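You operate a simulated robot arm through the tools that you are given. There is no shell and no other tool. Be economical: measure what you need, move in short steps, check, and stop when the job is done.

You are at the controls of a simulated two-armed robot. One attempt, no reset.

TASK
Put the orange and pepper from the weighing bench back, then lock the tray at MID.
Fine: each goes in the row of its kind; pull the pin, tilt the tray, push the pin home. Where these are worked on the way, their far stop is far enough and under half their travel is too little: lock pin.
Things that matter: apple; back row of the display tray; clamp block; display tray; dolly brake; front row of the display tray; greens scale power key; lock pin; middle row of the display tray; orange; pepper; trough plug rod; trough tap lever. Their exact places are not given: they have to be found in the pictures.

It is judged by the outcome, as a careful person would: the job done as asked, and still so three seconds after it is handed in. It fails if anything else is knocked over, pushed out of place, dropped, spilled or broken.

THE ROBOT
Two 7-joint arms with fingered hands on one trunk, on a base that drives. Base frame: it is fixed to the floor where the robot stands at the start and does not move with it; the origin is under the middle of the robot, x ahead of it, y to its left, z up. Lengths are in mm, angles in degrees, forces in N, time in s.
The left shoulder is at the start at [54, 174, 1085], the right one opposite. With the tool pointing down near the work surface each hand reaches from about 320 to 740 mm from the robot's upright axis, wherever it stands, measured 20 degrees to its own side. Places, roughly: apple (8x8x7 cm) [500, 900, 800]; back row of the display tray [700, 900, 800]; clamp block [1400, 1000, 800]; display tray [600, 800, 800]; dolly brake [300, 700, 100]; front row of the display tray [500, 900, 800]; greens scale power key [500, 500, 900]; lock pin [400, 700, 600]; middle row of the display tray [600, 900, 800]; trough plug rod [1400, 100, 800]; trough tap lever [1300, 300, 900]. Payload 3.8 kg a hand.
Tool frame (each hand has its own): the origin (TCP) lies between the finger pads and is the grasp point; the fingertips stand 26 mm ahead of it; z points along the fingers, y is the line along which they close. Largest opening 132 mm; the body of the gripper starts 73 mm behind the TCP. The gripper is a hand of 3 fingers: y runs from the thumb to the fingers, the wrist lies at [0, 0, -224] in the tool frame, and closing takes about 1.5 s.
Orientation is that of the tool frame in the base frame, as a unit quaternion [w, x, y, z]. With the fingers straight down and closing along the base's y, the tool's x points along the base's -x, its y along +y and its z along -z.

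THE INTERFACE
- The arms move only by the tool send_rows. It takes "left_motion", "right_motion" or both (then of equal length, played together; a hand with none holds still); each is a list of rows, each a list of 7 numbers: the shift along the tool's x, y, z in mm, then the turn, a rotation vector about the tool's x, y, z in degrees, then the finger opening in mm, from 0 to 132. In form: [[tx, ty, tz, wx, wy, wz, hand], ...]. A call has 1 to 8 rows; each row shifts and turns the commanded pose from where the row before left it, along the tool's axes as they then stand. Each row takes 0.2 s and may step no farther than 50 mm and 8.6 degrees from the row before; otherwise, or with a gripper value out of range, the whole call is refused. Where a pose cannot be reached the arm comes as near as it can. A force on the tool above 90 N (or 10 N above the force at the start of the call, whichever is more), or a blocked arm, ends the call early, and 0.2 s more pass. The fingers move at their own pace (about 108 mm/s each) and stop on an object; they squeeze with about 32 N. The grip force told is the motor's: it shows also when the fingers shut on nothing. Time passes only in rows, and 0.2 s behind the last, so rows that do not move let the fingers close. The reply holds the time, the measured pose of the TCP, the force on the tool along the base axes, the opening and the grip force, in the units named above and with some noise, with the torque about the TCP (base axes, N m) and any sound that the robot's microphone picked up, and new pictures: "views" is both (left out), scene, wrist or none (wrist: the cameras of the hands that moved).
- Cameras (640 x 400 px; columns grow to the right, rows downward): "scene" is now at [164.6, 58.1, 1002.6]; the picture's right is [0.64, -0.77, 0.00], its down [0.04, 0.03, -1.00] and it looks along [0.77, 0.64, 0.05] (base axes); focal length 214 px, centre (320, 200). "left" rides on the left gripper at [-62, 3, -92] in its tool frame; the picture's right is [-0.05, -1.00, 0.00], its down [0.83, -0.04, -0.56] and it looks along [0.55, -0.03, 0.83] (tool axes); focal length 230 px, centre (320, 200). "right" rides on the right gripper at [62, 3, -92] in its tool frame; the picture's right is [-0.05, 1.00, 0.00], its down [-0.83, -0.04, -0.56] and it looks along [-0.55, -0.03, 0.83] (tool axes); focal length 230 px, centre (320, 200).
- slide_trunk(by): slides the trunk up (or, below 0, down) by that many mm; the arms and the scene camera ride with it, the base frame stays. It gives what a move gives, with no picture.
- drive_base(legs): drives the robot by 1 to 6 legs, each [ahead, left, turn to the left] in mm, mm and degrees, along the robot's own axes; the way and the turn of a leg run together, so that a leg with both is an arc; at most 1500 mm and 180 degrees a leg. The arms and the cameras ride along, it lands a little off, and it stops where it bumps. It gives what a move gives, and a new picture of the scene camera.
- set_grasp(shape, hand): the hand has 3 fingers and takes this shape, open, in about a second: jaw (thumb against the fingers, like two jaws); tri (thumb and two fingers); tip (a fingertip pinch); poke (one finger out to press); point (the index stretched); flat (the hand flat); cup (the hand cupped); fist (a fist). The gripper value then closes the fingers along that shape, each until it touches; the sizes above hold for jaw. It gives what a move gives, with no picture.
- head_to(pan, tilt): turns the head with the scene camera to pan (to the left, within 60 degrees either way) and tilt (down, from -29 to 69), counted from straight ahead of the robot. It gives what a move gives, and a new picture of the scene camera.
- point_at(camera, pixels): for up to 12 pixels [column, row] of the newest picture of that camera ("zoom" is the newest enlarged one), the place [x, y, z] in the base frame of the surface seen there, good to about 2 mm. No time passes.
- enlarge(camera, box): a new picture of the part [left, top, right, bottom] of that camera's present view, enlarged. No time passes.
- finish_job(): hands the job in; it is judged then, once.

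Go step by step. Measure first, check grasps and placings, and put right what went wrong. The budget is 80 turns and 260 pictures, counting those below and the enlarged ones. Unless the task says otherwise, let go and move clear before handing in, and close with one line.

The tools are called after "Call:" as name(argument=value, ...) on one line, values as JSON. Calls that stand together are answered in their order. send_rows: Moves the arms, as the interface text tells. Its arguments: {"type":"object","properties":{"left_motion":{"type":"array"},"right_motion":{"type":"array"},"views":{"type":"string","enum":["both","scene","wrist","none"]}},"required":[]} The other tools are called the same way: slide_trunk (by) slides the trunk up or down; set_grasp (shape, hand) gives the hand a shape; drive_base (legs) drives the base; head_to (pan, tilt) turns the head that bears the scene camera; point_at (camera, pixels) gives the place of the surface under pixels of a picture; enlarge (camera, box) takes an enlarged picture of a part of a camera's view; finish_job () hands the job in.

At the start:

```text
time: 0.0
left_eef_pos: [282.5, 338.4, 1091.8]
left_orientation: [0.001, -0.001, 1.0, 0.0]
left_contact_force: [0.6, -0.3, 0.5]
left_wrist_torque: [0.02, -0.02, 0.01]
left_finger_gap: 131.7
left_gripper_force: 0.0
left_shape: jaw
right_eef_pos: [371.0, 23.2, 1091.6]
right_orientation: [-0.001, -0.001, 1.0, 0.0]
right_contact_force: [-0.4, 0.9, 0.8]
right_wrist_torque: [0.03, 0.01, 0.01]
right_finger_gap: 132.1
right_gripper_force: 0.2
right_shape: jaw
trunk travel left (down, up): [-393.0, 88.0]
robot x, y, heading: [3.2, 0.0, -0.1]
head pan, tilt: [39.9, -2.9]
```

scene: 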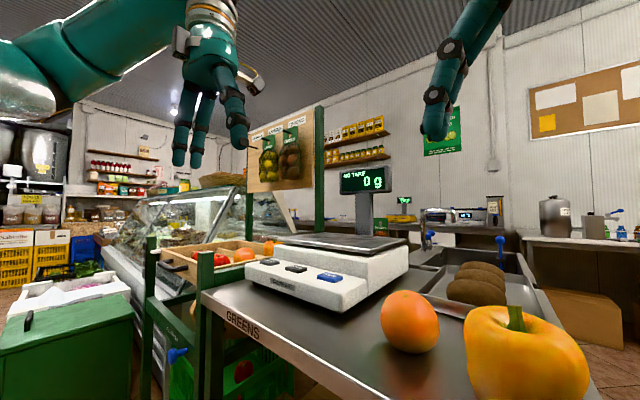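
right: 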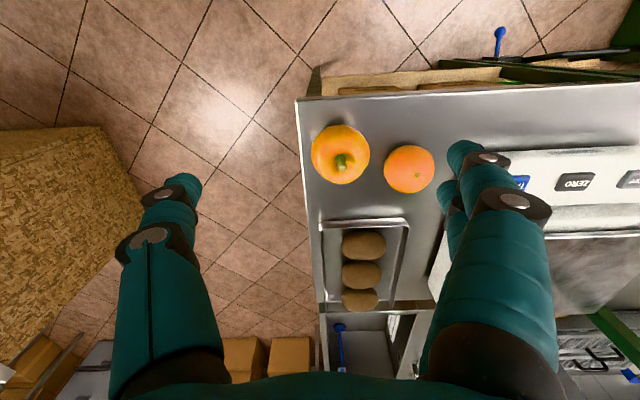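
left: 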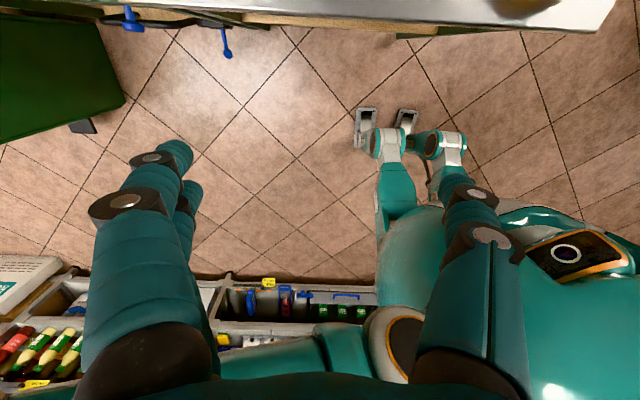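

The scene shows the orange (408,320) and pepper (525,350) on the bench, with the tray behind at about (215,255). I'll measure these and zoom in on the tray.

Call:
point_at(camera="scene", pixels=[[408, 320], [525, 350], [515, 318], [215, 262], [245, 254], [268, 246], [178, 355], [325, 290], [210, 320], [300, 320], [150, 250]])

Call:
point_at(camera="right", pixels=[[408, 168], [340, 150], [342, 162], [320, 90], [500, 35], [400, 130], [300, 200], [410, 80], [430, 300]])

Call:
enlarge(camera="scene", box=[130, 220, 300, 400])

Call:
head_to(pan=58, tilt=25)

```text
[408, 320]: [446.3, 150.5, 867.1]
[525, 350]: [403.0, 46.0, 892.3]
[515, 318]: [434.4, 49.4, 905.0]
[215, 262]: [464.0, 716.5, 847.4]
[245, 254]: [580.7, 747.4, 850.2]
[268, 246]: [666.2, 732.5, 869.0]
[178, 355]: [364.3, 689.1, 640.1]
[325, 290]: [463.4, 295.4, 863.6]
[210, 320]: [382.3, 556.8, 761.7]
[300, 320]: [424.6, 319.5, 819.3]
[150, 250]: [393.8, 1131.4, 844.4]
```

```text
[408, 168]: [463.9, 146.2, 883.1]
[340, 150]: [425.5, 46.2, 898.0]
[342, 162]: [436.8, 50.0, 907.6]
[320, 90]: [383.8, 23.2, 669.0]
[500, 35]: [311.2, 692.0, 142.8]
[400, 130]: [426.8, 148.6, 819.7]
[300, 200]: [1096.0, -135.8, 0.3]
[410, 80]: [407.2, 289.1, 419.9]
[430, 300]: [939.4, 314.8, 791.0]
```

```text
2.22 times, centred on (215, 310) of scene
```

zoom: 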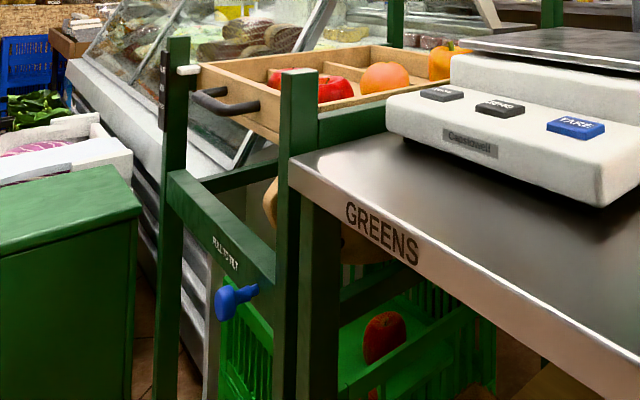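

```text
time: 0.9
left_eef_pos: [280.2, 338.1, 1092.6]
left_orientation: [0.0, -0.001, 1.0, 0.0]
left_contact_force: [-0.5, -0.3, -0.3]
left_wrist_torque: [-0.03, -0.01, 0.0]
left_finger_gap: 131.9
left_gripper_force: 0.0
left_shape: jaw
right_eef_pos: [371.0, 24.0, 1091.8]
right_orientation: [0.0, 0.001, 1.0, 0.0]
right_contact_force: [0.5, -0.1, -0.1]
right_wrist_torque: [0.02, 0.01, -0.01]
right_finger_gap: 132.0
right_gripper_force: 0.0
right_shape: jaw
trunk travel left (down, up): [-393.0, 88.0]
robot x, y, heading: [2.0, -1.5, -0.0]
head pan, tilt: [58.0, 25.0]
```

scene: 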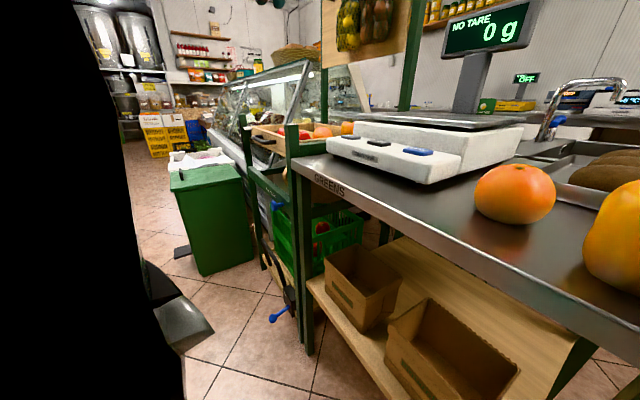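

The orange and pepper sit about 100 mm apart, next to the scale. I'll measure them and the scale edges before grasping.

Call:
head_to(pan=15, tilt=35)

Call:
point_at(camera="right", pixels=[[386, 168], [431, 168], [408, 147], [408, 191], [314, 155], [367, 155], [340, 128], [340, 182], [440, 270], [447, 230], [360, 225], [405, 225]])

```text
time: 2.0
left_eef_pos: [280.7, 338.0, 1092.5]
left_orientation: [0.0, 0.0, 1.0, 0.0]
left_contact_force: [0.8, -0.2, -0.1]
left_wrist_torque: [0.03, 0.01, -0.01]
left_finger_gap: 132.0
left_gripper_force: 0.1
left_shape: jaw
right_eef_pos: [370.3, 24.3, 1091.3]
right_orientation: [0.0, 0.0, 1.0, -0.001]
right_contact_force: [-1.5, 1.2, 0.0]
right_wrist_torque: [-0.03, 0.02, 0.0]
right_finger_gap: 131.9
right_gripper_force: 0.0
right_shape: jaw
trunk travel left (down, up): [-393.0, 88.0]
robot x, y, heading: [-1.7, -1.4, 0.2]
head pan, tilt: [15.0, 35.0]
```

scene: 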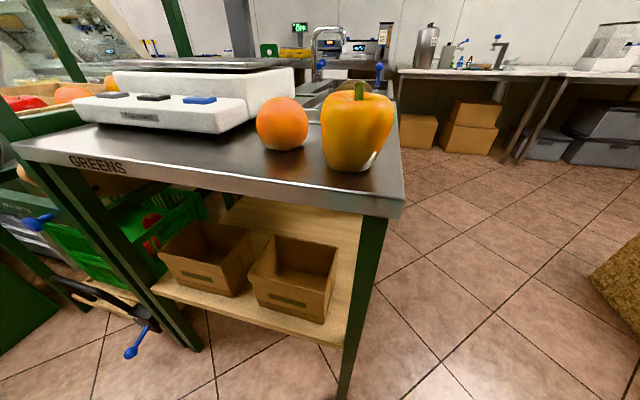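

```text
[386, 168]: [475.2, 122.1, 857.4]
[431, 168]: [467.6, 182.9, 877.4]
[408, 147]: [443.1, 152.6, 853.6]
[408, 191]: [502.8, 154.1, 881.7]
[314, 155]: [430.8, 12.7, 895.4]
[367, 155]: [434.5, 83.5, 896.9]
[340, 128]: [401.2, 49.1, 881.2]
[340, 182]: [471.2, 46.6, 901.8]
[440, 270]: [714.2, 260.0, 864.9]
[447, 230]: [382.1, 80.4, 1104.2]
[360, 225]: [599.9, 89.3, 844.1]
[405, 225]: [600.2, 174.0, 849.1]
```

Call:
point_at(camera="scene", pixels=[[247, 115], [247, 100], [215, 128], [294, 70], [293, 85], [316, 110], [322, 85], [380, 75], [260, 64], [283, 149], [350, 170], [282, 100]])

Call:
enlarge(camera="scene", box=[200, 50, 420, 190])

```text
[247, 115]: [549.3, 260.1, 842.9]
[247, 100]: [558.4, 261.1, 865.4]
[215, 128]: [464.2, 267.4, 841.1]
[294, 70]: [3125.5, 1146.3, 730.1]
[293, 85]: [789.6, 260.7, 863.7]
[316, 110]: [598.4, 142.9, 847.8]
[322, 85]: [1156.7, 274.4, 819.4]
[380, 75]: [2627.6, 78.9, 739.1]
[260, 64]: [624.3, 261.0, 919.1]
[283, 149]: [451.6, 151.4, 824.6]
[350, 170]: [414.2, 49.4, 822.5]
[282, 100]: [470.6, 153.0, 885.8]
```

```text
2.86 times, centred on (310, 120) of scene
```

zoom: 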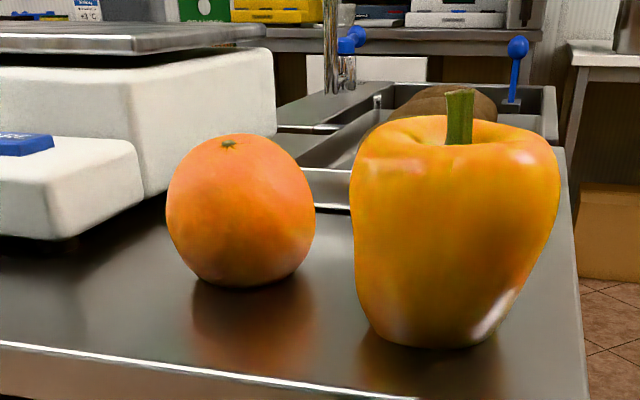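

Orange: centre about (472,152,857), Ø ~74. Pepper: centre about (436,48), Ø ~80, top ~900. The scale edge is at y=260, so it's clear. I'll shift the right hand aside and bring the left hand over the orange.

Call:
send_rows(left_motion=[[-48, -46.5, 0, 0, 0, 0, 94], [-48, -46.5, 0, 0, 0, 0, 94], [-48, -46.5, 0, 0, 0, 0, 94], [-47.5, -46.5, 0, 0, 0, 0, 94], [0, 0, 45, 0, 0, 0, 94], [0, 0, 45, 0, 0, 0, 94], [0, 0, 0, 0, 0, 0, 94]], right_motion=[[0, -45, 0, 0, 0, 0, 132], [0, -45, 0, 0, 0, 0, 132], [0, -45, 0, 0, 0, 0, 132], [0, -45, 0, 0, 0, 0, 132], [0, 0, 0, 0, 0, 0, 100], [0, 0, 0, 0, 0, 0, 100], [0, 0, 0, 0, 0, 0, 100]])

```text
refused: row 1 steps farther than a row can; nothing moved
```

Call:
send_rows(left_motion=[[-32, -31, 0, 0, 0, 0, 94], [-32, -31, 0, 0, 0, 0, 94], [-32, -31, 0, 0, 0, 0, 94], [-32, -31, 0, 0, 0, 0, 94], [-32, -31, 0, 0, 0, 0, 94], [-31.5, -31, 0, 0, 0, 0, 94], [0, 0, 40, 0, 0, 0, 94], [0, 0, 40, 0, 0, 0, 94]], right_motion=[[0, -45, 0, 0, 0, 0, 132], [0, -45, 0, 0, 0, 0, 132], [0, -45, 0, 0, 0, 0, 132], [0, -45, 0, 0, 0, 0, 132], [0, 0, 0, 0, 0, 0, 100], [0, 0, 0, 0, 0, 0, 100], [0, 0, 0, 0, 0, 0, 100], [0, 0, 0, 0, 0, 0, 100]])

```text
time: 3.8
left_eef_pos: [450.0, 175.7, 1010.5]
left_orientation: [0.0, 0.0, 1.0, 0.0]
left_contact_force: [-0.7, -0.2, -0.9]
left_wrist_torque: [0.01, 0.04, -0.03]
left_finger_gap: 94.2
left_gripper_force: 0.0
left_shape: jaw
left hand out of reach, approached as far as the arm can: row 6
right_eef_pos: [371.3, -155.7, 1091.4]
right_orientation: [0.001, 0.001, 1.0, -0.001]
right_contact_force: [-0.3, 0.2, 0.2]
right_wrist_torque: [-0.01, -0.01, 0.03]
right_finger_gap: 100.3
right_gripper_force: 0.0
right_shape: jaw
trunk travel left (down, up): [-393.0, 88.0]
robot x, y, heading: [1.5, -4.1, -0.2]
head pan, tilt: [15.0, 35.0]
```

scene: 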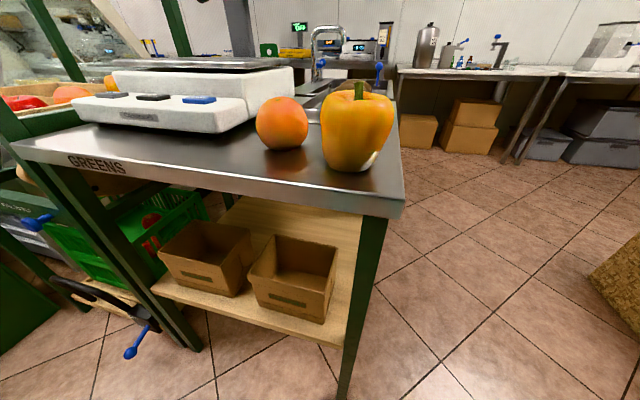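
right: 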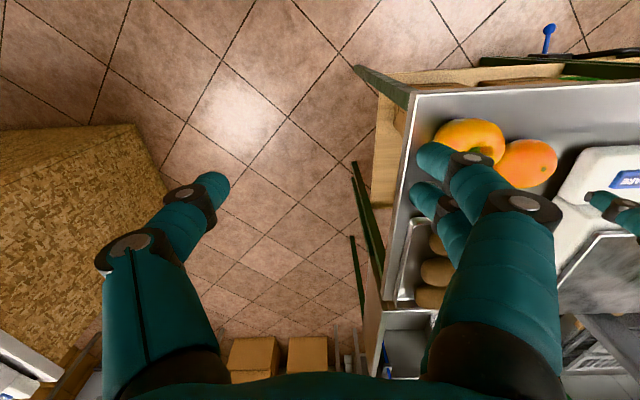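
left: 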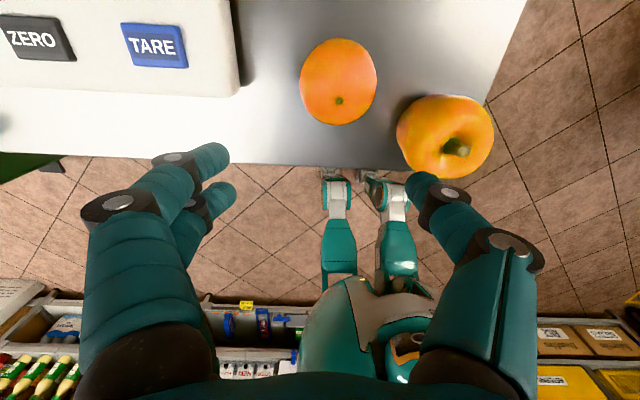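

The left hand can't reach that far inward: it stopped at (450,176). I'll shift the base 80 mm to the right so the orange lies on the left hand's own side.

Call:
drive_base(legs=[[0, -80, 0]])

```text
time: 5.2
left_eef_pos: [449.0, 96.8, 1010.5]
left_orientation: [0.001, 0.0, 1.0, 0.0]
left_contact_force: [0.6, 0.9, -0.2]
left_wrist_torque: [0.02, -0.01, -0.01]
left_finger_gap: 94.3
left_gripper_force: 0.1
left_shape: jaw
right_eef_pos: [371.0, -232.7, 1093.1]
right_orientation: [-0.001, 0.0, 1.0, 0.0]
right_contact_force: [-0.2, -1.5, -0.4]
right_wrist_torque: [0.02, -0.04, 0.0]
right_finger_gap: 100.5
right_gripper_force: 0.0
right_shape: jaw
trunk travel left (down, up): [-393.0, 88.0]
robot x, y, heading: [-2.1, -81.7, 0.0]
head pan, tilt: [15.0, 35.0]
```

scene: 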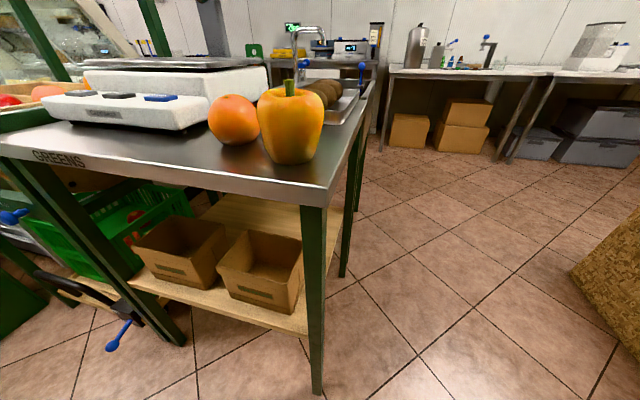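

Call:
send_rows(left_motion=[[-11, 28, 0, 0, 0, 0, 94], [-11, 27, 0, 0, 0, 0, 94], [0, 0, 30, 0, 0, 0, 94], [0, 0, 0, 0, 0, 0, 94]], views="wrist")

```text
time: 6.2
left_eef_pos: [470.8, 152.5, 981.5]
left_orientation: [0.0, -0.001, 1.0, 0.0]
left_contact_force: [-0.8, -0.7, 0.2]
left_wrist_torque: [0.0, 0.01, -0.01]
left_finger_gap: 94.1
left_gripper_force: 0.0
left_shape: jaw
right_eef_pos: [370.2, -233.5, 1092.5]
right_orientation: [0.0, 0.0, 1.0, 0.0]
right_contact_force: [-0.5, -0.9, 1.0]
right_wrist_torque: [-0.01, 0.04, 0.02]
right_finger_gap: 100.5
right_gripper_force: 0.1
right_shape: jaw
trunk travel left (down, up): [-393.0, 88.0]
robot x, y, heading: [-2.2, -80.5, -0.3]
head pan, tilt: [15.0, 35.0]
```

left: 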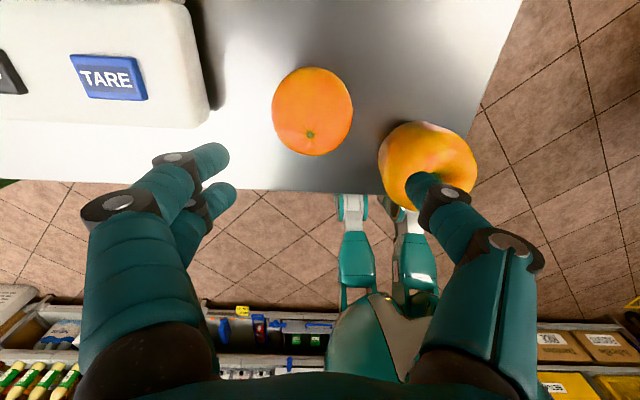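

Call:
point_at(camera="left", pixels=[[273, 112], [352, 112], [312, 68], [312, 110], [310, 150], [382, 160], [420, 125], [395, 200], [430, 180]])

```text
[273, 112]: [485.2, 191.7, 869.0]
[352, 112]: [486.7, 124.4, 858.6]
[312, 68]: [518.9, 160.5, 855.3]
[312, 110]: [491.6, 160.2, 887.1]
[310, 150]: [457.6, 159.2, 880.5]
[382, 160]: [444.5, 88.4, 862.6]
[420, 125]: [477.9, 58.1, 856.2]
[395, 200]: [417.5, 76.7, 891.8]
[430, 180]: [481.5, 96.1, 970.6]
```

Orange centre refined to about (480,158), with the pepper's edge at y=88. I'll shift a little, go down, and close.

Call:
send_rows(left_motion=[[-9, 5.5, 20, 0, 0, 0, 92], [0, 0, 40, 0, 0, 0, 92], [0, 0, 40, 0, 0, 0, 92], [0, 0, 23, 0, 0, 0, 92], [0, 0, 0, 0, 0, 0, 92]])

```text
time: 7.4
left_eef_pos: [479.8, 157.7, 858.0]
left_orientation: [0.0, 0.0, 1.0, 0.001]
left_contact_force: [-0.2, 0.0, 0.7]
left_wrist_torque: [0.0, 0.03, 0.01]
left_finger_gap: 92.6
left_gripper_force: 0.0
left_shape: jaw
right_eef_pos: [371.2, -234.3, 1092.0]
right_orientation: [0.0, 0.0, 1.0, 0.0]
right_contact_force: [-0.4, -0.6, -0.8]
right_wrist_torque: [0.03, -0.02, 0.0]
right_finger_gap: 100.2
right_gripper_force: 0.0
right_shape: jaw
trunk travel left (down, up): [-393.0, 88.0]
robot x, y, heading: [-0.4, -76.3, -0.0]
head pan, tilt: [15.0, 35.0]
```

scene: 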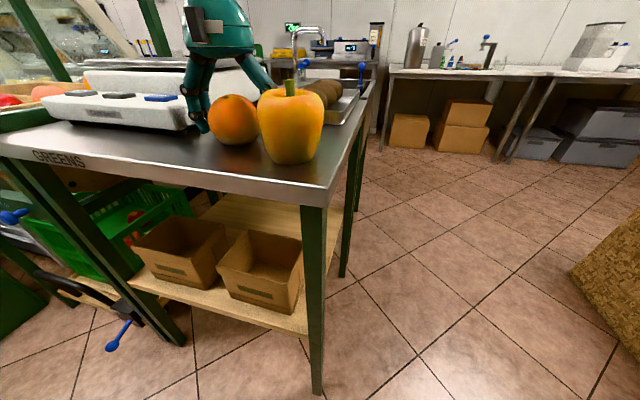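
left: 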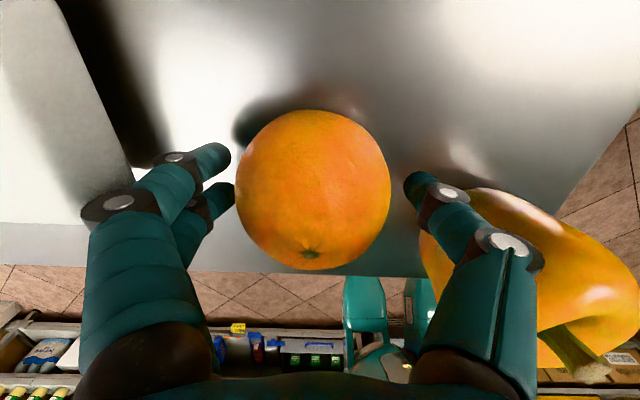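

Fingers straddle the orange cleanly. I'll close and lift.

Call:
send_rows(left_motion=[[0, 0, 0, 0, 0, 0, 60], [0, 0, 0, 0, 0, 0, 40], [0, 0, 0, 0, 0, 0, 40], [0, 0, 0, 0, 0, 0, 40], [0, 0, 0, 0, 0, 0, 40], [0, 0, -20, 0, 0, 0, 40], [0, 0, -40, 0, 0, 0, 40], [0, 0, -40, 0, 0, 0, 40]], views="wrist")

```text
time: 9.2
left_eef_pos: [479.1, 158.1, 957.8]
left_orientation: [-0.002, 0.0, 1.0, 0.0]
left_contact_force: [-1.2, 0.0, -1.7]
left_wrist_torque: [-0.02, -0.04, 0.01]
left_finger_gap: 60.2
left_gripper_force: 32.0
left_shape: jaw
right_eef_pos: [369.9, -233.9, 1091.3]
right_orientation: [0.0, 0.0, 1.0, 0.0]
right_contact_force: [0.2, 0.5, -0.3]
right_wrist_torque: [0.02, 0.04, -0.03]
right_finger_gap: 100.1
right_gripper_force: 0.0
right_shape: jaw
trunk travel left (down, up): [-393.0, 88.0]
robot x, y, heading: [3.6, -78.1, -0.2]
head pan, tilt: [15.0, 35.0]
```

left: 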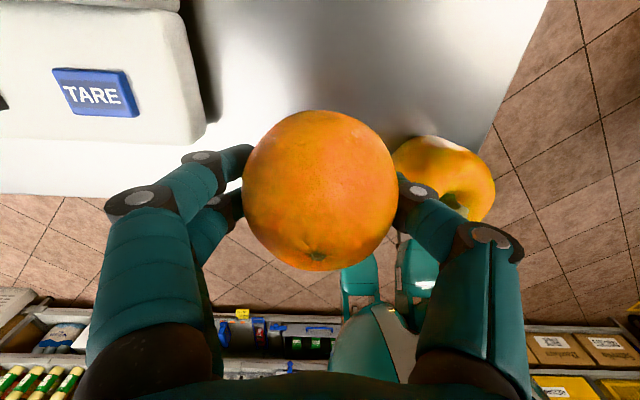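

Orange is held (gap 60, 32 N). I'll raise and retract the left hand clear of the scale display.

Call:
send_rows(left_motion=[[0, 0, -45, 0, 0, 0, 40], [0, 0, -45, 0, 0, 0, 40], [0, 0, -40, 0, 0, 0, 40], [45, 15, 0, 0, 0, 0, 40], [45, 15, 0, 0, 0, 0, 40], [45, 15, 0, 0, 0, 0, 40], [45, 15, 0, 0, 0, 0, 40], [0, 0, 0, 0, 0, 0, 40]], views="none")

Call:
drive_base(legs=[[0, 220, 0]])

```text
time: 11.0
left_eef_pos: [299.5, 218.9, 1086.7]
left_orientation: [0.0, 0.0, 1.0, 0.001]
left_contact_force: [-0.8, -0.2, -2.2]
left_wrist_torque: [0.02, 0.03, 0.02]
left_finger_gap: 60.4
left_gripper_force: 32.2
left_shape: jaw
right_eef_pos: [371.3, -234.4, 1092.6]
right_orientation: [0.0, 0.0, 1.0, 0.001]
right_contact_force: [0.0, 0.4, 0.2]
right_wrist_torque: [0.02, 0.02, -0.01]
right_finger_gap: 100.2
right_gripper_force: 0.0
right_shape: jaw
trunk travel left (down, up): [-393.0, 88.0]
robot x, y, heading: [0.3, -76.8, -0.1]
head pan, tilt: [15.0, 35.0]
```

```text
time: 13.6
left_eef_pos: [300.4, 439.1, 1087.9]
left_orientation: [0.001, 0.0, 1.0, 0.0]
left_contact_force: [-0.3, 0.4, -2.1]
left_wrist_torque: [-0.01, 0.02, 0.01]
left_finger_gap: 60.3
left_gripper_force: 32.0
left_shape: jaw
right_eef_pos: [371.0, -16.0, 1092.7]
right_orientation: [0.001, 0.001, 1.0, 0.0]
right_contact_force: [0.4, 0.4, -1.0]
right_wrist_torque: [0.05, 0.05, 0.04]
right_finger_gap: 100.5
right_gripper_force: 0.1
right_shape: jaw
trunk travel left (down, up): [-393.0, 88.0]
robot x, y, heading: [0.4, 143.0, 0.2]
head pan, tilt: [15.0, 35.0]
```

scene: 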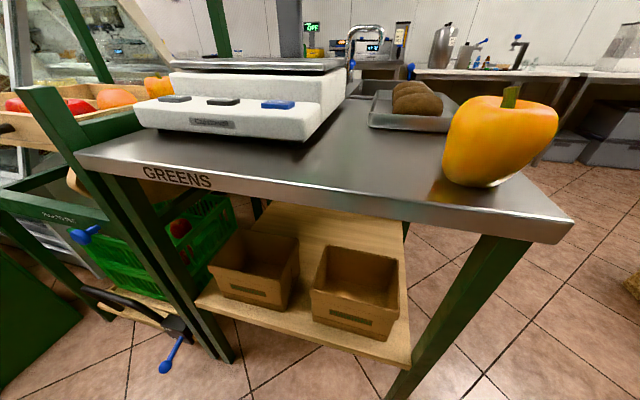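

Now the right hand goes over the pepper.

Call:
send_rows(right_motion=[[-32, 32, 0, 0, 0, 0, 118], [-32, 32, 0, 0, 0, 0, 118], [0, 0, 40, 0, 0, 0, 118], [0, 0, 40, 0, 0, 0, 118], [0, 0, 0, 0, 0, 0, 118]], views="wrist")

```text
time: 14.8
left_eef_pos: [300.1, 438.0, 1087.2]
left_orientation: [0.0, 0.0, 1.0, 0.0]
left_contact_force: [-0.5, 0.0, -2.2]
left_wrist_torque: [0.0, -0.01, 0.01]
left_finger_gap: 60.2
left_gripper_force: 31.7
left_shape: jaw
right_eef_pos: [433.8, 49.4, 1012.7]
right_orientation: [0.001, 0.0, 1.0, 0.0]
right_contact_force: [0.1, 0.4, 0.2]
right_wrist_torque: [-0.03, 0.0, -0.02]
right_finger_gap: 117.9
right_gripper_force: 0.1
right_shape: jaw
trunk travel left (down, up): [-393.0, 88.0]
robot x, y, heading: [-4.3, 140.7, 0.4]
head pan, tilt: [15.0, 35.0]
```

right: 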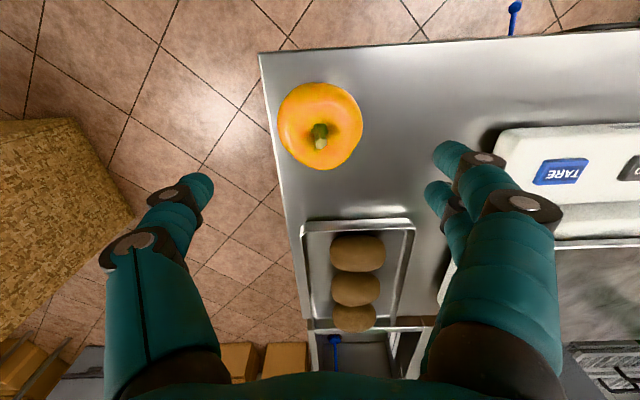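

Call:
point_at(camera="right", pixels=[[281, 128], [360, 128], [320, 85], [320, 168], [320, 128], [340, 110], [300, 110]])

```text
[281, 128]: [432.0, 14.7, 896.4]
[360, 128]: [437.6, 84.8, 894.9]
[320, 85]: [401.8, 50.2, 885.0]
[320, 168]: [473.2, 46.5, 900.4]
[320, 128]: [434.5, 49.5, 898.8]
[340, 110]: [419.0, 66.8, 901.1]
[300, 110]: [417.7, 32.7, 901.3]
```

Pepper is centred at (437,49). I'll descend to z≈864, close, and check.

Call:
send_rows(right_motion=[[-3, 0, 40, 0, 0, 0, 118], [0, 0, 40, 0, 0, 0, 118], [0, 0, 40, 0, 0, 0, 118], [0, 0, 28, 0, 0, 0, 118], [0, 0, 0, 0, 0, 0, 118], [0, 0, 0, 0, 0, 0, 80], [0, 0, 0, 0, 0, 0, 50], [0, 0, 0, 0, 0, 0, 50]], views="none")

Call:
send_rows(right_motion=[[0, 0, 0, 0, 0, 0, 50], [0, 0, 0, 0, 0, 0, 50], [0, 0, -20, 0, 0, 0, 50], [0, 0, -40, 0, 0, 0, 50], [0, 0, -40, 0, 0, 0, 50]])

```text
time: 16.6
left_eef_pos: [299.5, 438.9, 1086.4]
left_orientation: [0.0, 0.0, 1.0, 0.0]
left_contact_force: [0.1, 0.4, -1.4]
left_wrist_torque: [0.0, 0.01, 0.02]
left_finger_gap: 60.3
left_gripper_force: 32.7
left_shape: jaw
right_eef_pos: [438.1, 48.1, 864.2]
right_orientation: [0.0, 0.0, 1.0, 0.0]
right_contact_force: [0.6, -0.6, 0.1]
right_wrist_torque: [0.01, -0.01, 0.04]
right_finger_gap: 64.2
right_gripper_force: 31.6
right_shape: jaw
trunk travel left (down, up): [-393.0, 88.0]
robot x, y, heading: [-1.7, 141.2, -0.3]
head pan, tilt: [15.0, 35.0]
```

```text
time: 17.8
left_eef_pos: [300.3, 438.5, 1086.0]
left_orientation: [0.0, 0.0, 1.0, 0.0]
left_contact_force: [0.0, 0.1, -1.7]
left_wrist_torque: [0.01, 0.0, 0.0]
left_finger_gap: 60.2
left_gripper_force: 32.0
left_shape: jaw
right_eef_pos: [437.2, 48.9, 963.8]
right_orientation: [0.0, 0.0, 1.0, 0.0]
right_contact_force: [-0.5, 0.2, -1.2]
right_wrist_torque: [0.01, 0.02, -0.01]
right_finger_gap: 64.2
right_gripper_force: 31.7
right_shape: jaw
trunk travel left (down, up): [-393.0, 88.0]
robot x, y, heading: [-3.2, 141.3, -0.0]
head pan, tilt: [15.0, 35.0]
```

scene: 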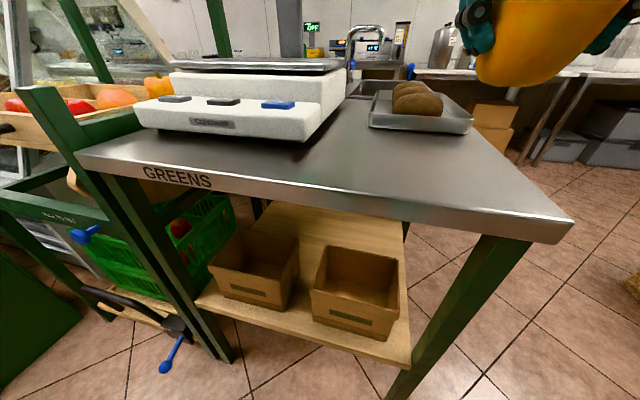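
right: 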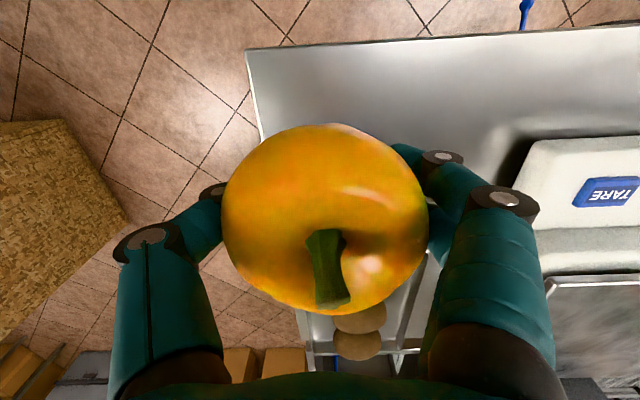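

Pepper held. I'll raise and retract it, then back off 120 mm and look left before driving.

Call:
send_rows(right_motion=[[0, 0, -45, 0, 0, 0, 50], [0, 0, -45, 0, 0, 0, 50], [0, 0, -35, 0, 0, 0, 50], [40, -25, 0, 0, 0, 0, 50], [40, -25, 0, 0, 0, 0, 50], [40, -25, 0, 0, 0, 0, 50]], views="none")

Call:
drive_base(legs=[[-150, 0, 0], [0, 200, 0]])

Call:
head_to(pan=40, tilt=35)

```text
time: 19.1
left_eef_pos: [299.5, 437.6, 1087.3]
left_orientation: [-0.001, 0.0, 1.0, 0.0]
left_contact_force: [-0.5, 0.4, -1.5]
left_wrist_torque: [0.01, -0.04, -0.03]
left_finger_gap: 60.4
left_gripper_force: 32.1
left_shape: jaw
right_eef_pos: [315.0, -26.9, 1087.7]
right_orientation: [-0.001, 0.0, 1.0, 0.0]
right_contact_force: [-0.4, 0.0, -1.0]
right_wrist_torque: [0.0, 0.0, 0.03]
right_finger_gap: 64.0
right_gripper_force: 31.8
right_shape: jaw
trunk travel left (down, up): [-393.0, 88.0]
robot x, y, heading: [1.7, 137.0, 0.1]
head pan, tilt: [15.0, 35.0]
```

```text
time: 22.5
left_eef_pos: [149.1, 638.6, 1087.3]
left_orientation: [0.0, -0.001, 1.0, 0.0]
left_contact_force: [-0.2, 2.1, -2.5]
left_wrist_torque: [0.01, 0.0, -0.01]
left_finger_gap: 60.2
left_gripper_force: 31.6
left_shape: jaw
right_eef_pos: [166.1, 174.5, 1089.1]
right_orientation: [0.0, -0.001, 1.0, 0.0]
right_contact_force: [-0.7, -1.3, -1.8]
right_wrist_torque: [-0.01, -0.03, 0.0]
right_finger_gap: 63.8
right_gripper_force: 31.4
right_shape: jaw
trunk travel left (down, up): [-393.0, 88.0]
robot x, y, heading: [-150.0, 337.2, -0.1]
head pan, tilt: [15.0, 35.0]
```

scene: 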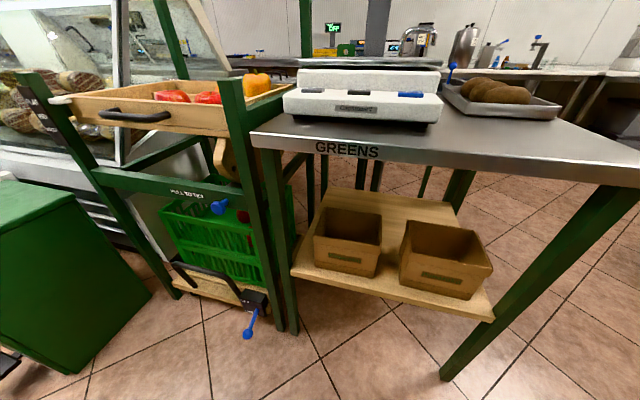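

```text
time: 23.4
left_eef_pos: [148.3, 638.9, 1086.3]
left_orientation: [0.0, -0.001, 1.0, 0.0]
left_contact_force: [-0.6, -0.6, -3.1]
left_wrist_torque: [0.02, 0.01, -0.01]
left_finger_gap: 60.0
left_gripper_force: 31.8
left_shape: jaw
right_eef_pos: [167.5, 173.4, 1088.3]
right_orientation: [0.0, 0.0, 1.0, 0.0]
right_contact_force: [-0.6, 0.5, -1.3]
right_wrist_torque: [0.0, -0.03, -0.02]
right_finger_gap: 63.9
right_gripper_force: 31.7
right_shape: jaw
trunk travel left (down, up): [-393.0, 88.0]
robot x, y, heading: [-155.2, 340.7, 0.1]
head pan, tilt: [40.0, 35.0]
```

scene: 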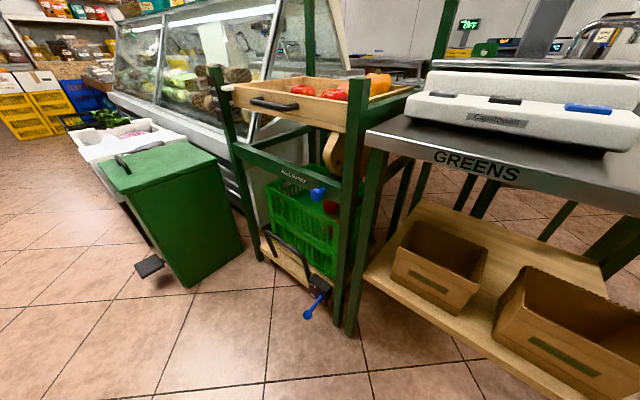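

The trolley is now fully visible; the bin's corner (190,285) and its pedal (148,265) matter for driving. I'll measure them and zoom in on the tray.

Call:
point_at(camera="scene", pixels=[[190, 285], [243, 240], [148, 265], [125, 160], [210, 72], [357, 85], [235, 95], [345, 112], [317, 194], [308, 313], [318, 290], [260, 250]])

Call:
enlarge(camera="scene", box=[190, 55, 430, 205])

```text
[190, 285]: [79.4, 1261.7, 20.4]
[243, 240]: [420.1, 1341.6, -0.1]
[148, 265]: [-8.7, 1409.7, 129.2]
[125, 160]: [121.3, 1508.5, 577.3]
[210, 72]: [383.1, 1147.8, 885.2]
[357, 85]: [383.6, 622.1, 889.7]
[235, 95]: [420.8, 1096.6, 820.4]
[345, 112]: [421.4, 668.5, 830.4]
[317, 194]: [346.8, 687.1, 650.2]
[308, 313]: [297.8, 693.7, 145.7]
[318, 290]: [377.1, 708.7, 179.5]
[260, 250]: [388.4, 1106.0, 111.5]
```

```text
2.67 times, centred on (310, 130) of scene
```

zoom: 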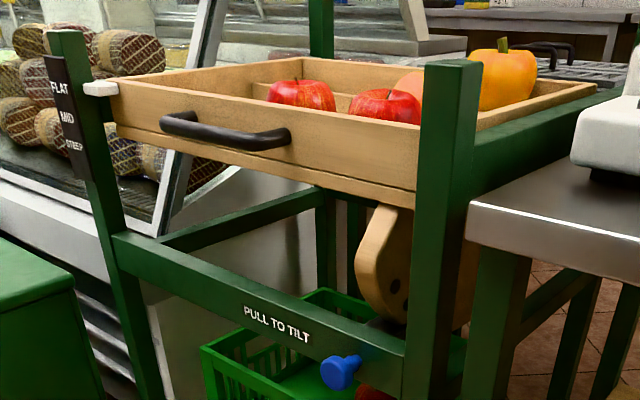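

Pointer reads FLAT. Bin corner is at (79,1262), so stopping at y≈850 is safe. I'll drive left and look down into the tray.

Call:
drive_base(legs=[[0, 500, 0]])

Call:
head_to(pan=5, tilt=25)

```text
time: 28.3
left_eef_pos: [148.0, 1143.0, 1086.2]
left_orientation: [0.0, -0.001, 1.0, 0.0]
left_contact_force: [0.4, 0.6, -1.9]
left_wrist_torque: [0.0, 0.0, -0.01]
left_finger_gap: 60.3
left_gripper_force: 31.7
left_shape: jaw
right_eef_pos: [166.2, 678.5, 1087.4]
right_orientation: [0.0, 0.0, 1.0, 0.0]
right_contact_force: [0.2, 0.4, -1.0]
right_wrist_torque: [0.04, 0.01, 0.02]
right_finger_gap: 64.0
right_gripper_force: 32.3
right_shape: jaw
trunk travel left (down, up): [-393.0, 88.0]
robot x, y, heading: [-152.0, 845.8, 0.1]
head pan, tilt: [40.0, 35.0]
```

scene: 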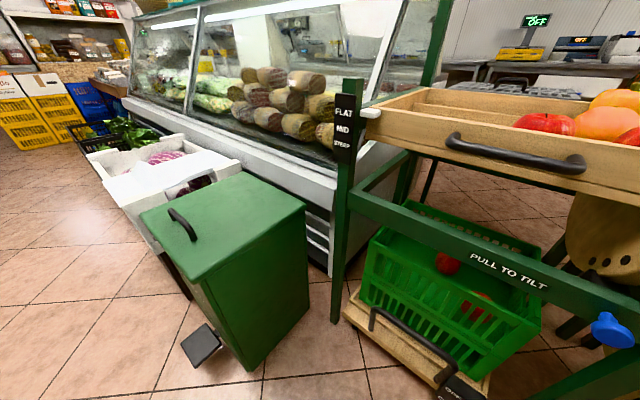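

```text
time: 29.4
left_eef_pos: [148.3, 1142.9, 1087.8]
left_orientation: [0.0, -0.001, 1.0, 0.0]
left_contact_force: [0.2, -1.0, -1.0]
left_wrist_torque: [-0.02, -0.02, 0.0]
left_finger_gap: 60.7
left_gripper_force: 32.2
left_shape: jaw
right_eef_pos: [166.3, 679.3, 1087.5]
right_orientation: [0.0, -0.001, 1.0, -0.001]
right_contact_force: [-0.3, 0.7, -0.8]
right_wrist_torque: [0.01, 0.0, 0.02]
right_finger_gap: 64.0
right_gripper_force: 32.3
right_shape: jaw
trunk travel left (down, up): [-393.0, 88.0]
robot x, y, heading: [-150.5, 842.1, 0.2]
head pan, tilt: [5.0, 25.0]
```

scene: 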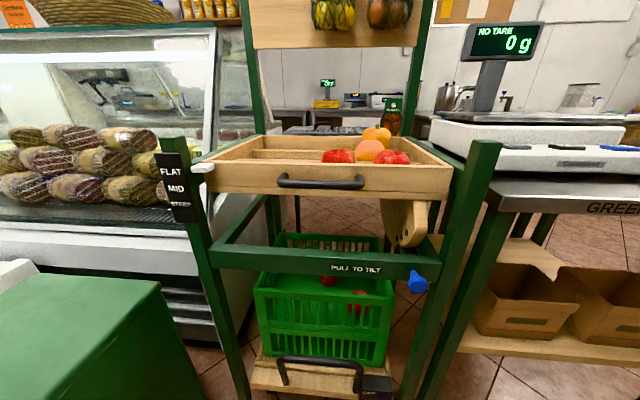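

Apples are in the front row, an orange in the middle, and a pepper in the back (near (377,133)). I'll raise the trunk for a better view into the tray and measure the overhead board.

Call:
slide_trunk(by=85)

Call:
enlarge(camera="scene", box=[160, 100, 520, 320])

Call:
head_to(pan=0, tilt=15)

```text
time: 30.6
left_eef_pos: [148.9, 1144.5, 1169.9]
left_orientation: [-0.001, -0.001, 1.0, 0.001]
left_contact_force: [-0.2, 0.3, -2.1]
left_wrist_torque: [0.0, 0.06, 0.03]
left_finger_gap: 60.2
left_gripper_force: 32.3
left_shape: jaw
right_eef_pos: [166.0, 678.7, 1170.4]
right_orientation: [-0.001, -0.001, 1.0, 0.0]
right_contact_force: [-0.6, -0.2, -1.3]
right_wrist_torque: [0.01, 0.0, -0.01]
right_finger_gap: 64.1
right_gripper_force: 31.9
right_shape: jaw
trunk travel left (down, up): [-478.0, 3.0]
robot x, y, heading: [-149.0, 848.0, 0.1]
head pan, tilt: [5.0, 25.0]
```

```text
1.78 times, centred on (340, 210) of scene
```

zoom: 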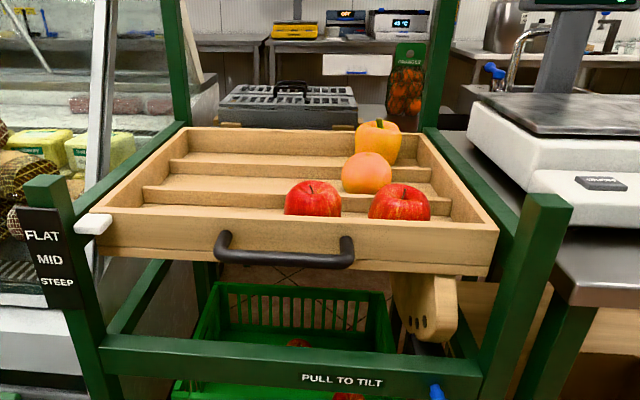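

```text
time: 31.3
left_eef_pos: [147.8, 1143.9, 1173.1]
left_orientation: [0.0, 0.0, 1.0, -0.001]
left_contact_force: [0.9, 0.9, -1.6]
left_wrist_torque: [-0.03, -0.01, -0.01]
left_finger_gap: 60.3
left_gripper_force: 32.0
left_shape: jaw
right_eef_pos: [165.6, 678.1, 1172.7]
right_orientation: [0.0, -0.001, 1.0, 0.001]
right_contact_force: [-0.7, 0.3, 0.2]
right_wrist_torque: [-0.03, -0.01, -0.01]
right_finger_gap: 63.9
right_gripper_force: 31.9
right_shape: jaw
trunk travel left (down, up): [-478.0, 3.0]
robot x, y, heading: [-150.3, 841.8, 0.5]
head pan, tilt: [0.0, 15.0]
```

scene: 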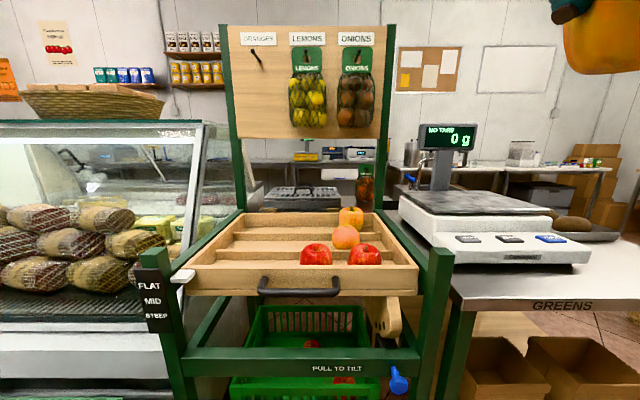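

Call:
point_at(camera="scene", pixels=[[270, 270], [235, 255], [280, 244], [280, 236], [290, 230], [290, 220], [280, 213], [280, 254], [345, 237], [350, 216], [310, 133], [250, 262]])

Call:
enlarge(camera="scene", box=[160, 190, 460, 390])

```text
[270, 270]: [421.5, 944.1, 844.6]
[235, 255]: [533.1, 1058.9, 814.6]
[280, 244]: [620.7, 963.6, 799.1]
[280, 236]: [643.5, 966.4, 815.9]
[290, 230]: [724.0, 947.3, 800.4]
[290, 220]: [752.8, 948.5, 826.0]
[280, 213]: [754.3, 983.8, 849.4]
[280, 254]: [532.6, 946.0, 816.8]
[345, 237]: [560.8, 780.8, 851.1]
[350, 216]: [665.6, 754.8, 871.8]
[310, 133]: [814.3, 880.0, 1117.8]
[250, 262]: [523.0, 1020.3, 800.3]
```

```text
2.00 times, centred on (310, 290) of scene
```

zoom: 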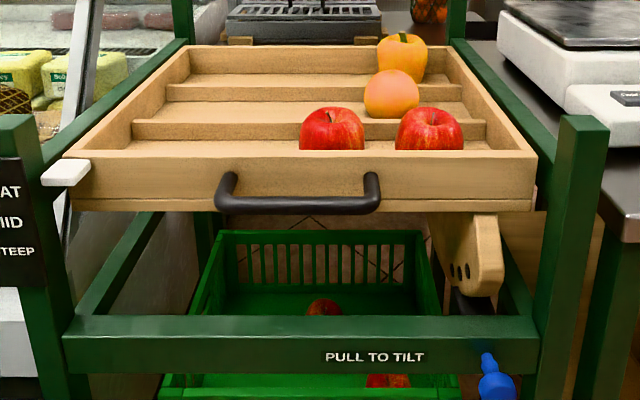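

Rows found: front x 430–527, middle 540–637, back 650–748, floor z≈799. Next I'll look down at the robot's own base to check clearance to the brake before closing in.

Call:
head_to(pan=-10, tilt=69)

```text
time: 32.5
left_eef_pos: [147.5, 1141.7, 1170.7]
left_orientation: [0.001, 0.0, 1.0, 0.0]
left_contact_force: [-0.3, -0.4, -2.2]
left_wrist_torque: [-0.03, 0.0, 0.01]
left_finger_gap: 60.3
left_gripper_force: 32.0
left_shape: jaw
right_eef_pos: [164.9, 678.5, 1173.3]
right_orientation: [0.0, -0.001, 1.0, 0.001]
right_contact_force: [0.3, -0.1, -0.9]
right_wrist_torque: [0.01, 0.0, 0.01]
right_finger_gap: 63.8
right_gripper_force: 32.4
right_shape: jaw
trunk travel left (down, up): [-478.0, 3.0]
robot x, y, heading: [-149.8, 846.7, 0.1]
head pan, tilt: [-10.0, 68.8]
```

scene: 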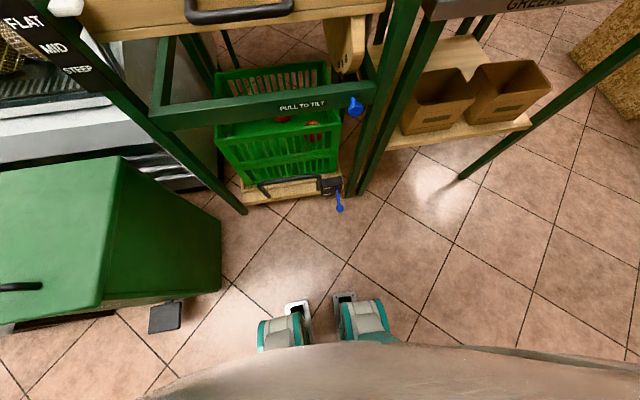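

Call:
point_at(camera="scene", pixels=[[297, 303], [345, 295], [300, 325], [380, 310], [400, 350], [340, 208], [260, 330], [180, 395], [510, 355], [180, 330], [222, 285]])

```text
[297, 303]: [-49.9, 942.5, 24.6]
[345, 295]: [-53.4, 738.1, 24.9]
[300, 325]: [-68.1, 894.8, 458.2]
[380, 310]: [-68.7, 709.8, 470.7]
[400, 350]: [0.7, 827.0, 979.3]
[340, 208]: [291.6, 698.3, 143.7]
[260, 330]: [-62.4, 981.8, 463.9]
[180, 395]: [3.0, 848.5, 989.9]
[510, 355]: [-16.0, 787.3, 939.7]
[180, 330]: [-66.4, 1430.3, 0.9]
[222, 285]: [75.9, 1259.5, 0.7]
```

The base is slim (front at robot x+100, half-width ~140), so I can close in safely. Orange first: drive to about (40,760) so the left hand can place it at (582,960).

Call:
drive_base(legs=[[0, -86, 0], [190, 0, 0]])

Call:
head_to(pan=20, tilt=35)

```text
time: 35.1
left_eef_pos: [338.1, 1057.8, 1172.2]
left_orientation: [-0.001, 0.0, 1.0, 0.0]
left_contact_force: [0.2, -0.7, -1.9]
left_wrist_torque: [0.0, 0.01, 0.02]
left_finger_gap: 60.3
left_gripper_force: 32.1
left_shape: jaw
right_eef_pos: [354.7, 593.3, 1173.4]
right_orientation: [-0.001, -0.001, 1.0, 0.0]
right_contact_force: [0.0, -0.8, -1.6]
right_wrist_torque: [0.03, 0.02, 0.01]
right_finger_gap: 64.0
right_gripper_force: 31.9
right_shape: jaw
trunk travel left (down, up): [-478.0, 3.0]
robot x, y, heading: [40.5, 758.3, 0.2]
head pan, tilt: [-10.0, 68.8]
```

scene: 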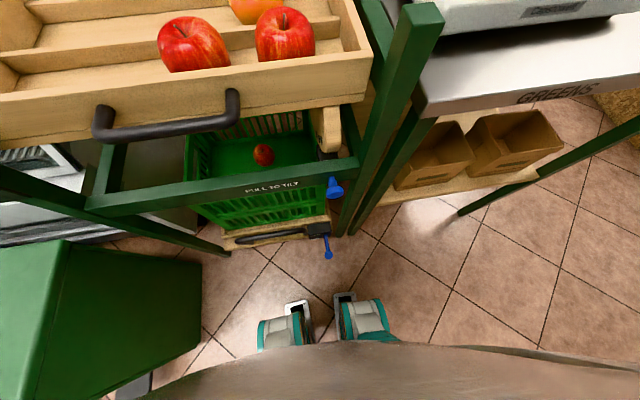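

```text
time: 36.1
left_eef_pos: [337.3, 1058.0, 1170.4]
left_orientation: [0.0, -0.001, 1.0, 0.0]
left_contact_force: [-0.2, -0.4, -1.4]
left_wrist_torque: [-0.04, 0.01, 0.01]
left_finger_gap: 60.4
left_gripper_force: 32.3
left_shape: jaw
right_eef_pos: [354.3, 593.7, 1173.8]
right_orientation: [0.0, -0.001, 1.0, 0.0]
right_contact_force: [-0.1, -0.5, -1.2]
right_wrist_torque: [-0.02, 0.01, 0.0]
right_finger_gap: 63.9
right_gripper_force: 31.6
right_shape: jaw
trunk travel left (down, up): [-478.0, 3.0]
robot x, y, heading: [36.0, 756.8, 0.1]
head pan, tilt: [20.0, 35.0]
```

scene: 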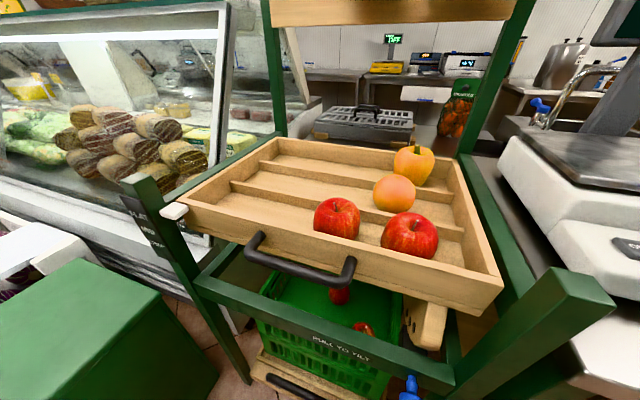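

Call:
point_at(camera="scene", pixels=[[330, 188], [300, 172], [310, 198], [320, 160], [300, 180], [290, 190], [255, 245], [300, 268], [352, 270], [250, 236], [396, 178], [412, 150]])

```text
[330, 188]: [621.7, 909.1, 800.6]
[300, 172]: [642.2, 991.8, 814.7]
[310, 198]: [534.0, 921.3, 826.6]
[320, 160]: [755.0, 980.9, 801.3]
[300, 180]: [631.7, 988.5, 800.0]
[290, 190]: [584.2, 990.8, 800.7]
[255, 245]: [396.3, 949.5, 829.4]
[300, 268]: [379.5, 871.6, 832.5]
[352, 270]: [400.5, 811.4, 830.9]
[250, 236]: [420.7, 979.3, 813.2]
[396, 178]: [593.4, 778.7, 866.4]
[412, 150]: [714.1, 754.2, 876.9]
```

Floor z≈800; existing orange at (593,779). I'll move the left hand to over (582,960) and part-way down.

Call:
send_rows(left_motion=[[-41, -16, 0, 0, 0, 0, 40], [-41, -16, 0, 0, 0, 0, 40], [-41, -16, 0, 0, 0, 0, 40], [-41, -16, 0, 0, 0, 0, 40], [-41, -16, 0, 0, 0, 0, 40], [-39, -17, 0, 0, 0, 0, 40], [0, 0, 50, 0, 0, 0, 40], [0, 0, 50, 0, 0, 0, 40]], views="none")

Call:
send_rows(left_motion=[[0, 0, 50, 0, 0, 0, 40], [0, 0, 50, 0, 0, 0, 40], [0, 0, 0, 0, 0, 0, 40]])

```text
time: 37.9
left_eef_pos: [482.3, 1012.1, 1068.9]
left_orientation: [0.0, -0.001, 1.0, 0.0]
left_contact_force: [-0.1, 0.4, -2.5]
left_wrist_torque: [0.02, 0.02, 0.0]
left_finger_gap: 60.1
left_gripper_force: 31.8
left_shape: jaw
left hand out of reach, approached as far as the arm can: row 4, 5, 6
right_eef_pos: [355.5, 594.9, 1173.0]
right_orientation: [-0.002, -0.001, 1.0, 0.001]
right_contact_force: [0.3, 0.1, -0.9]
right_wrist_torque: [-0.01, 0.01, -0.01]
right_finger_gap: 64.1
right_gripper_force: 31.9
right_shape: jaw
trunk travel left (down, up): [-478.0, 3.0]
robot x, y, heading: [37.5, 763.4, 0.0]
head pan, tilt: [20.0, 35.0]
```

```text
time: 38.7
left_eef_pos: [472.2, 1020.0, 974.7]
left_orientation: [0.001, 0.0, 1.0, -0.001]
left_contact_force: [-0.4, 0.3, -1.8]
left_wrist_torque: [-0.02, 0.0, 0.02]
left_finger_gap: 60.0
left_gripper_force: 31.2
left_shape: jaw
left hand out of reach, approached as far as the arm can: row 2
right_eef_pos: [354.2, 594.2, 1173.3]
right_orientation: [0.001, -0.001, 1.0, 0.0]
right_contact_force: [0.3, -0.3, -0.7]
right_wrist_torque: [-0.01, 0.01, -0.02]
right_finger_gap: 64.0
right_gripper_force: 33.0
right_shape: jaw
trunk travel left (down, up): [-478.0, 3.0]
robot x, y, heading: [38.0, 761.2, 0.2]
head pan, tilt: [20.0, 35.0]
```

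scene: 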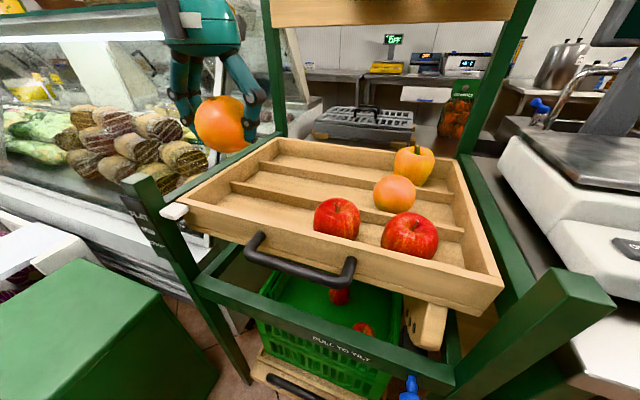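
left: 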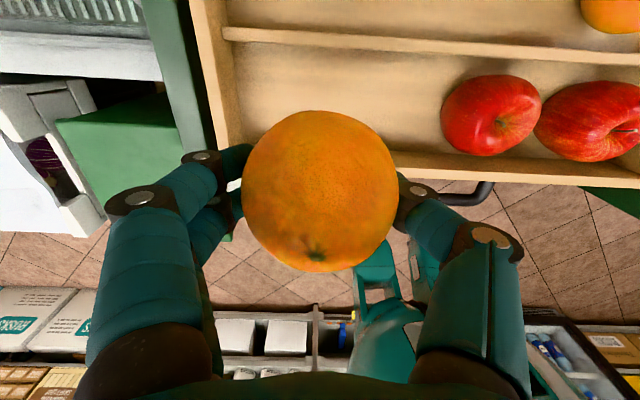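

The left arm was limited while high; it is now at (472,1020,975). I'll try to go on forward at this lower height.

Call:
send_rows(left_motion=[[-36, -20, 0, 0, 0, 0, 40], [-36, -20, 0, 0, 0, 0, 40], [-36, -20, 0, 0, 0, 0, 40], [0, 0, 0, 0, 0, 0, 40]], views="wrist")

```text
time: 39.7
left_eef_pos: [487.0, 1025.3, 1002.2]
left_orientation: [0.001, -0.001, 1.0, 0.0]
left_contact_force: [0.0, 0.0, -2.4]
left_wrist_torque: [-0.02, -0.04, 0.0]
left_finger_gap: 60.4
left_gripper_force: 32.2
left_shape: jaw
left hand out of reach, approached as far as the arm can: row 1, 2, 3
right_eef_pos: [354.7, 593.0, 1173.5]
right_orientation: [0.0, -0.001, 1.0, 0.0]
right_contact_force: [-0.2, -0.5, -1.2]
right_wrist_torque: [0.01, -0.01, -0.01]
right_finger_gap: 63.8
right_gripper_force: 32.3
right_shape: jaw
trunk travel left (down, up): [-478.0, 3.0]
robot x, y, heading: [39.8, 758.7, 0.1]
head pan, tilt: [20.0, 35.0]
```

left: 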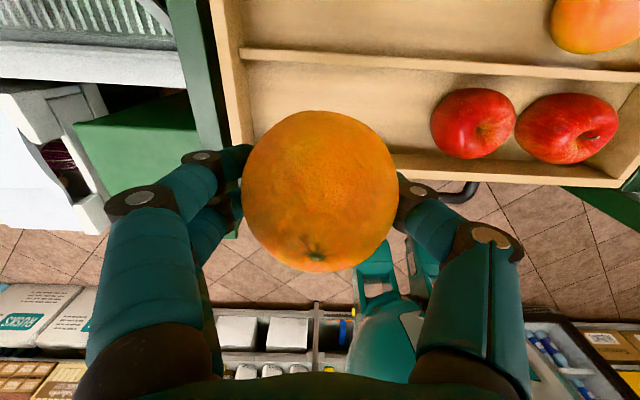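

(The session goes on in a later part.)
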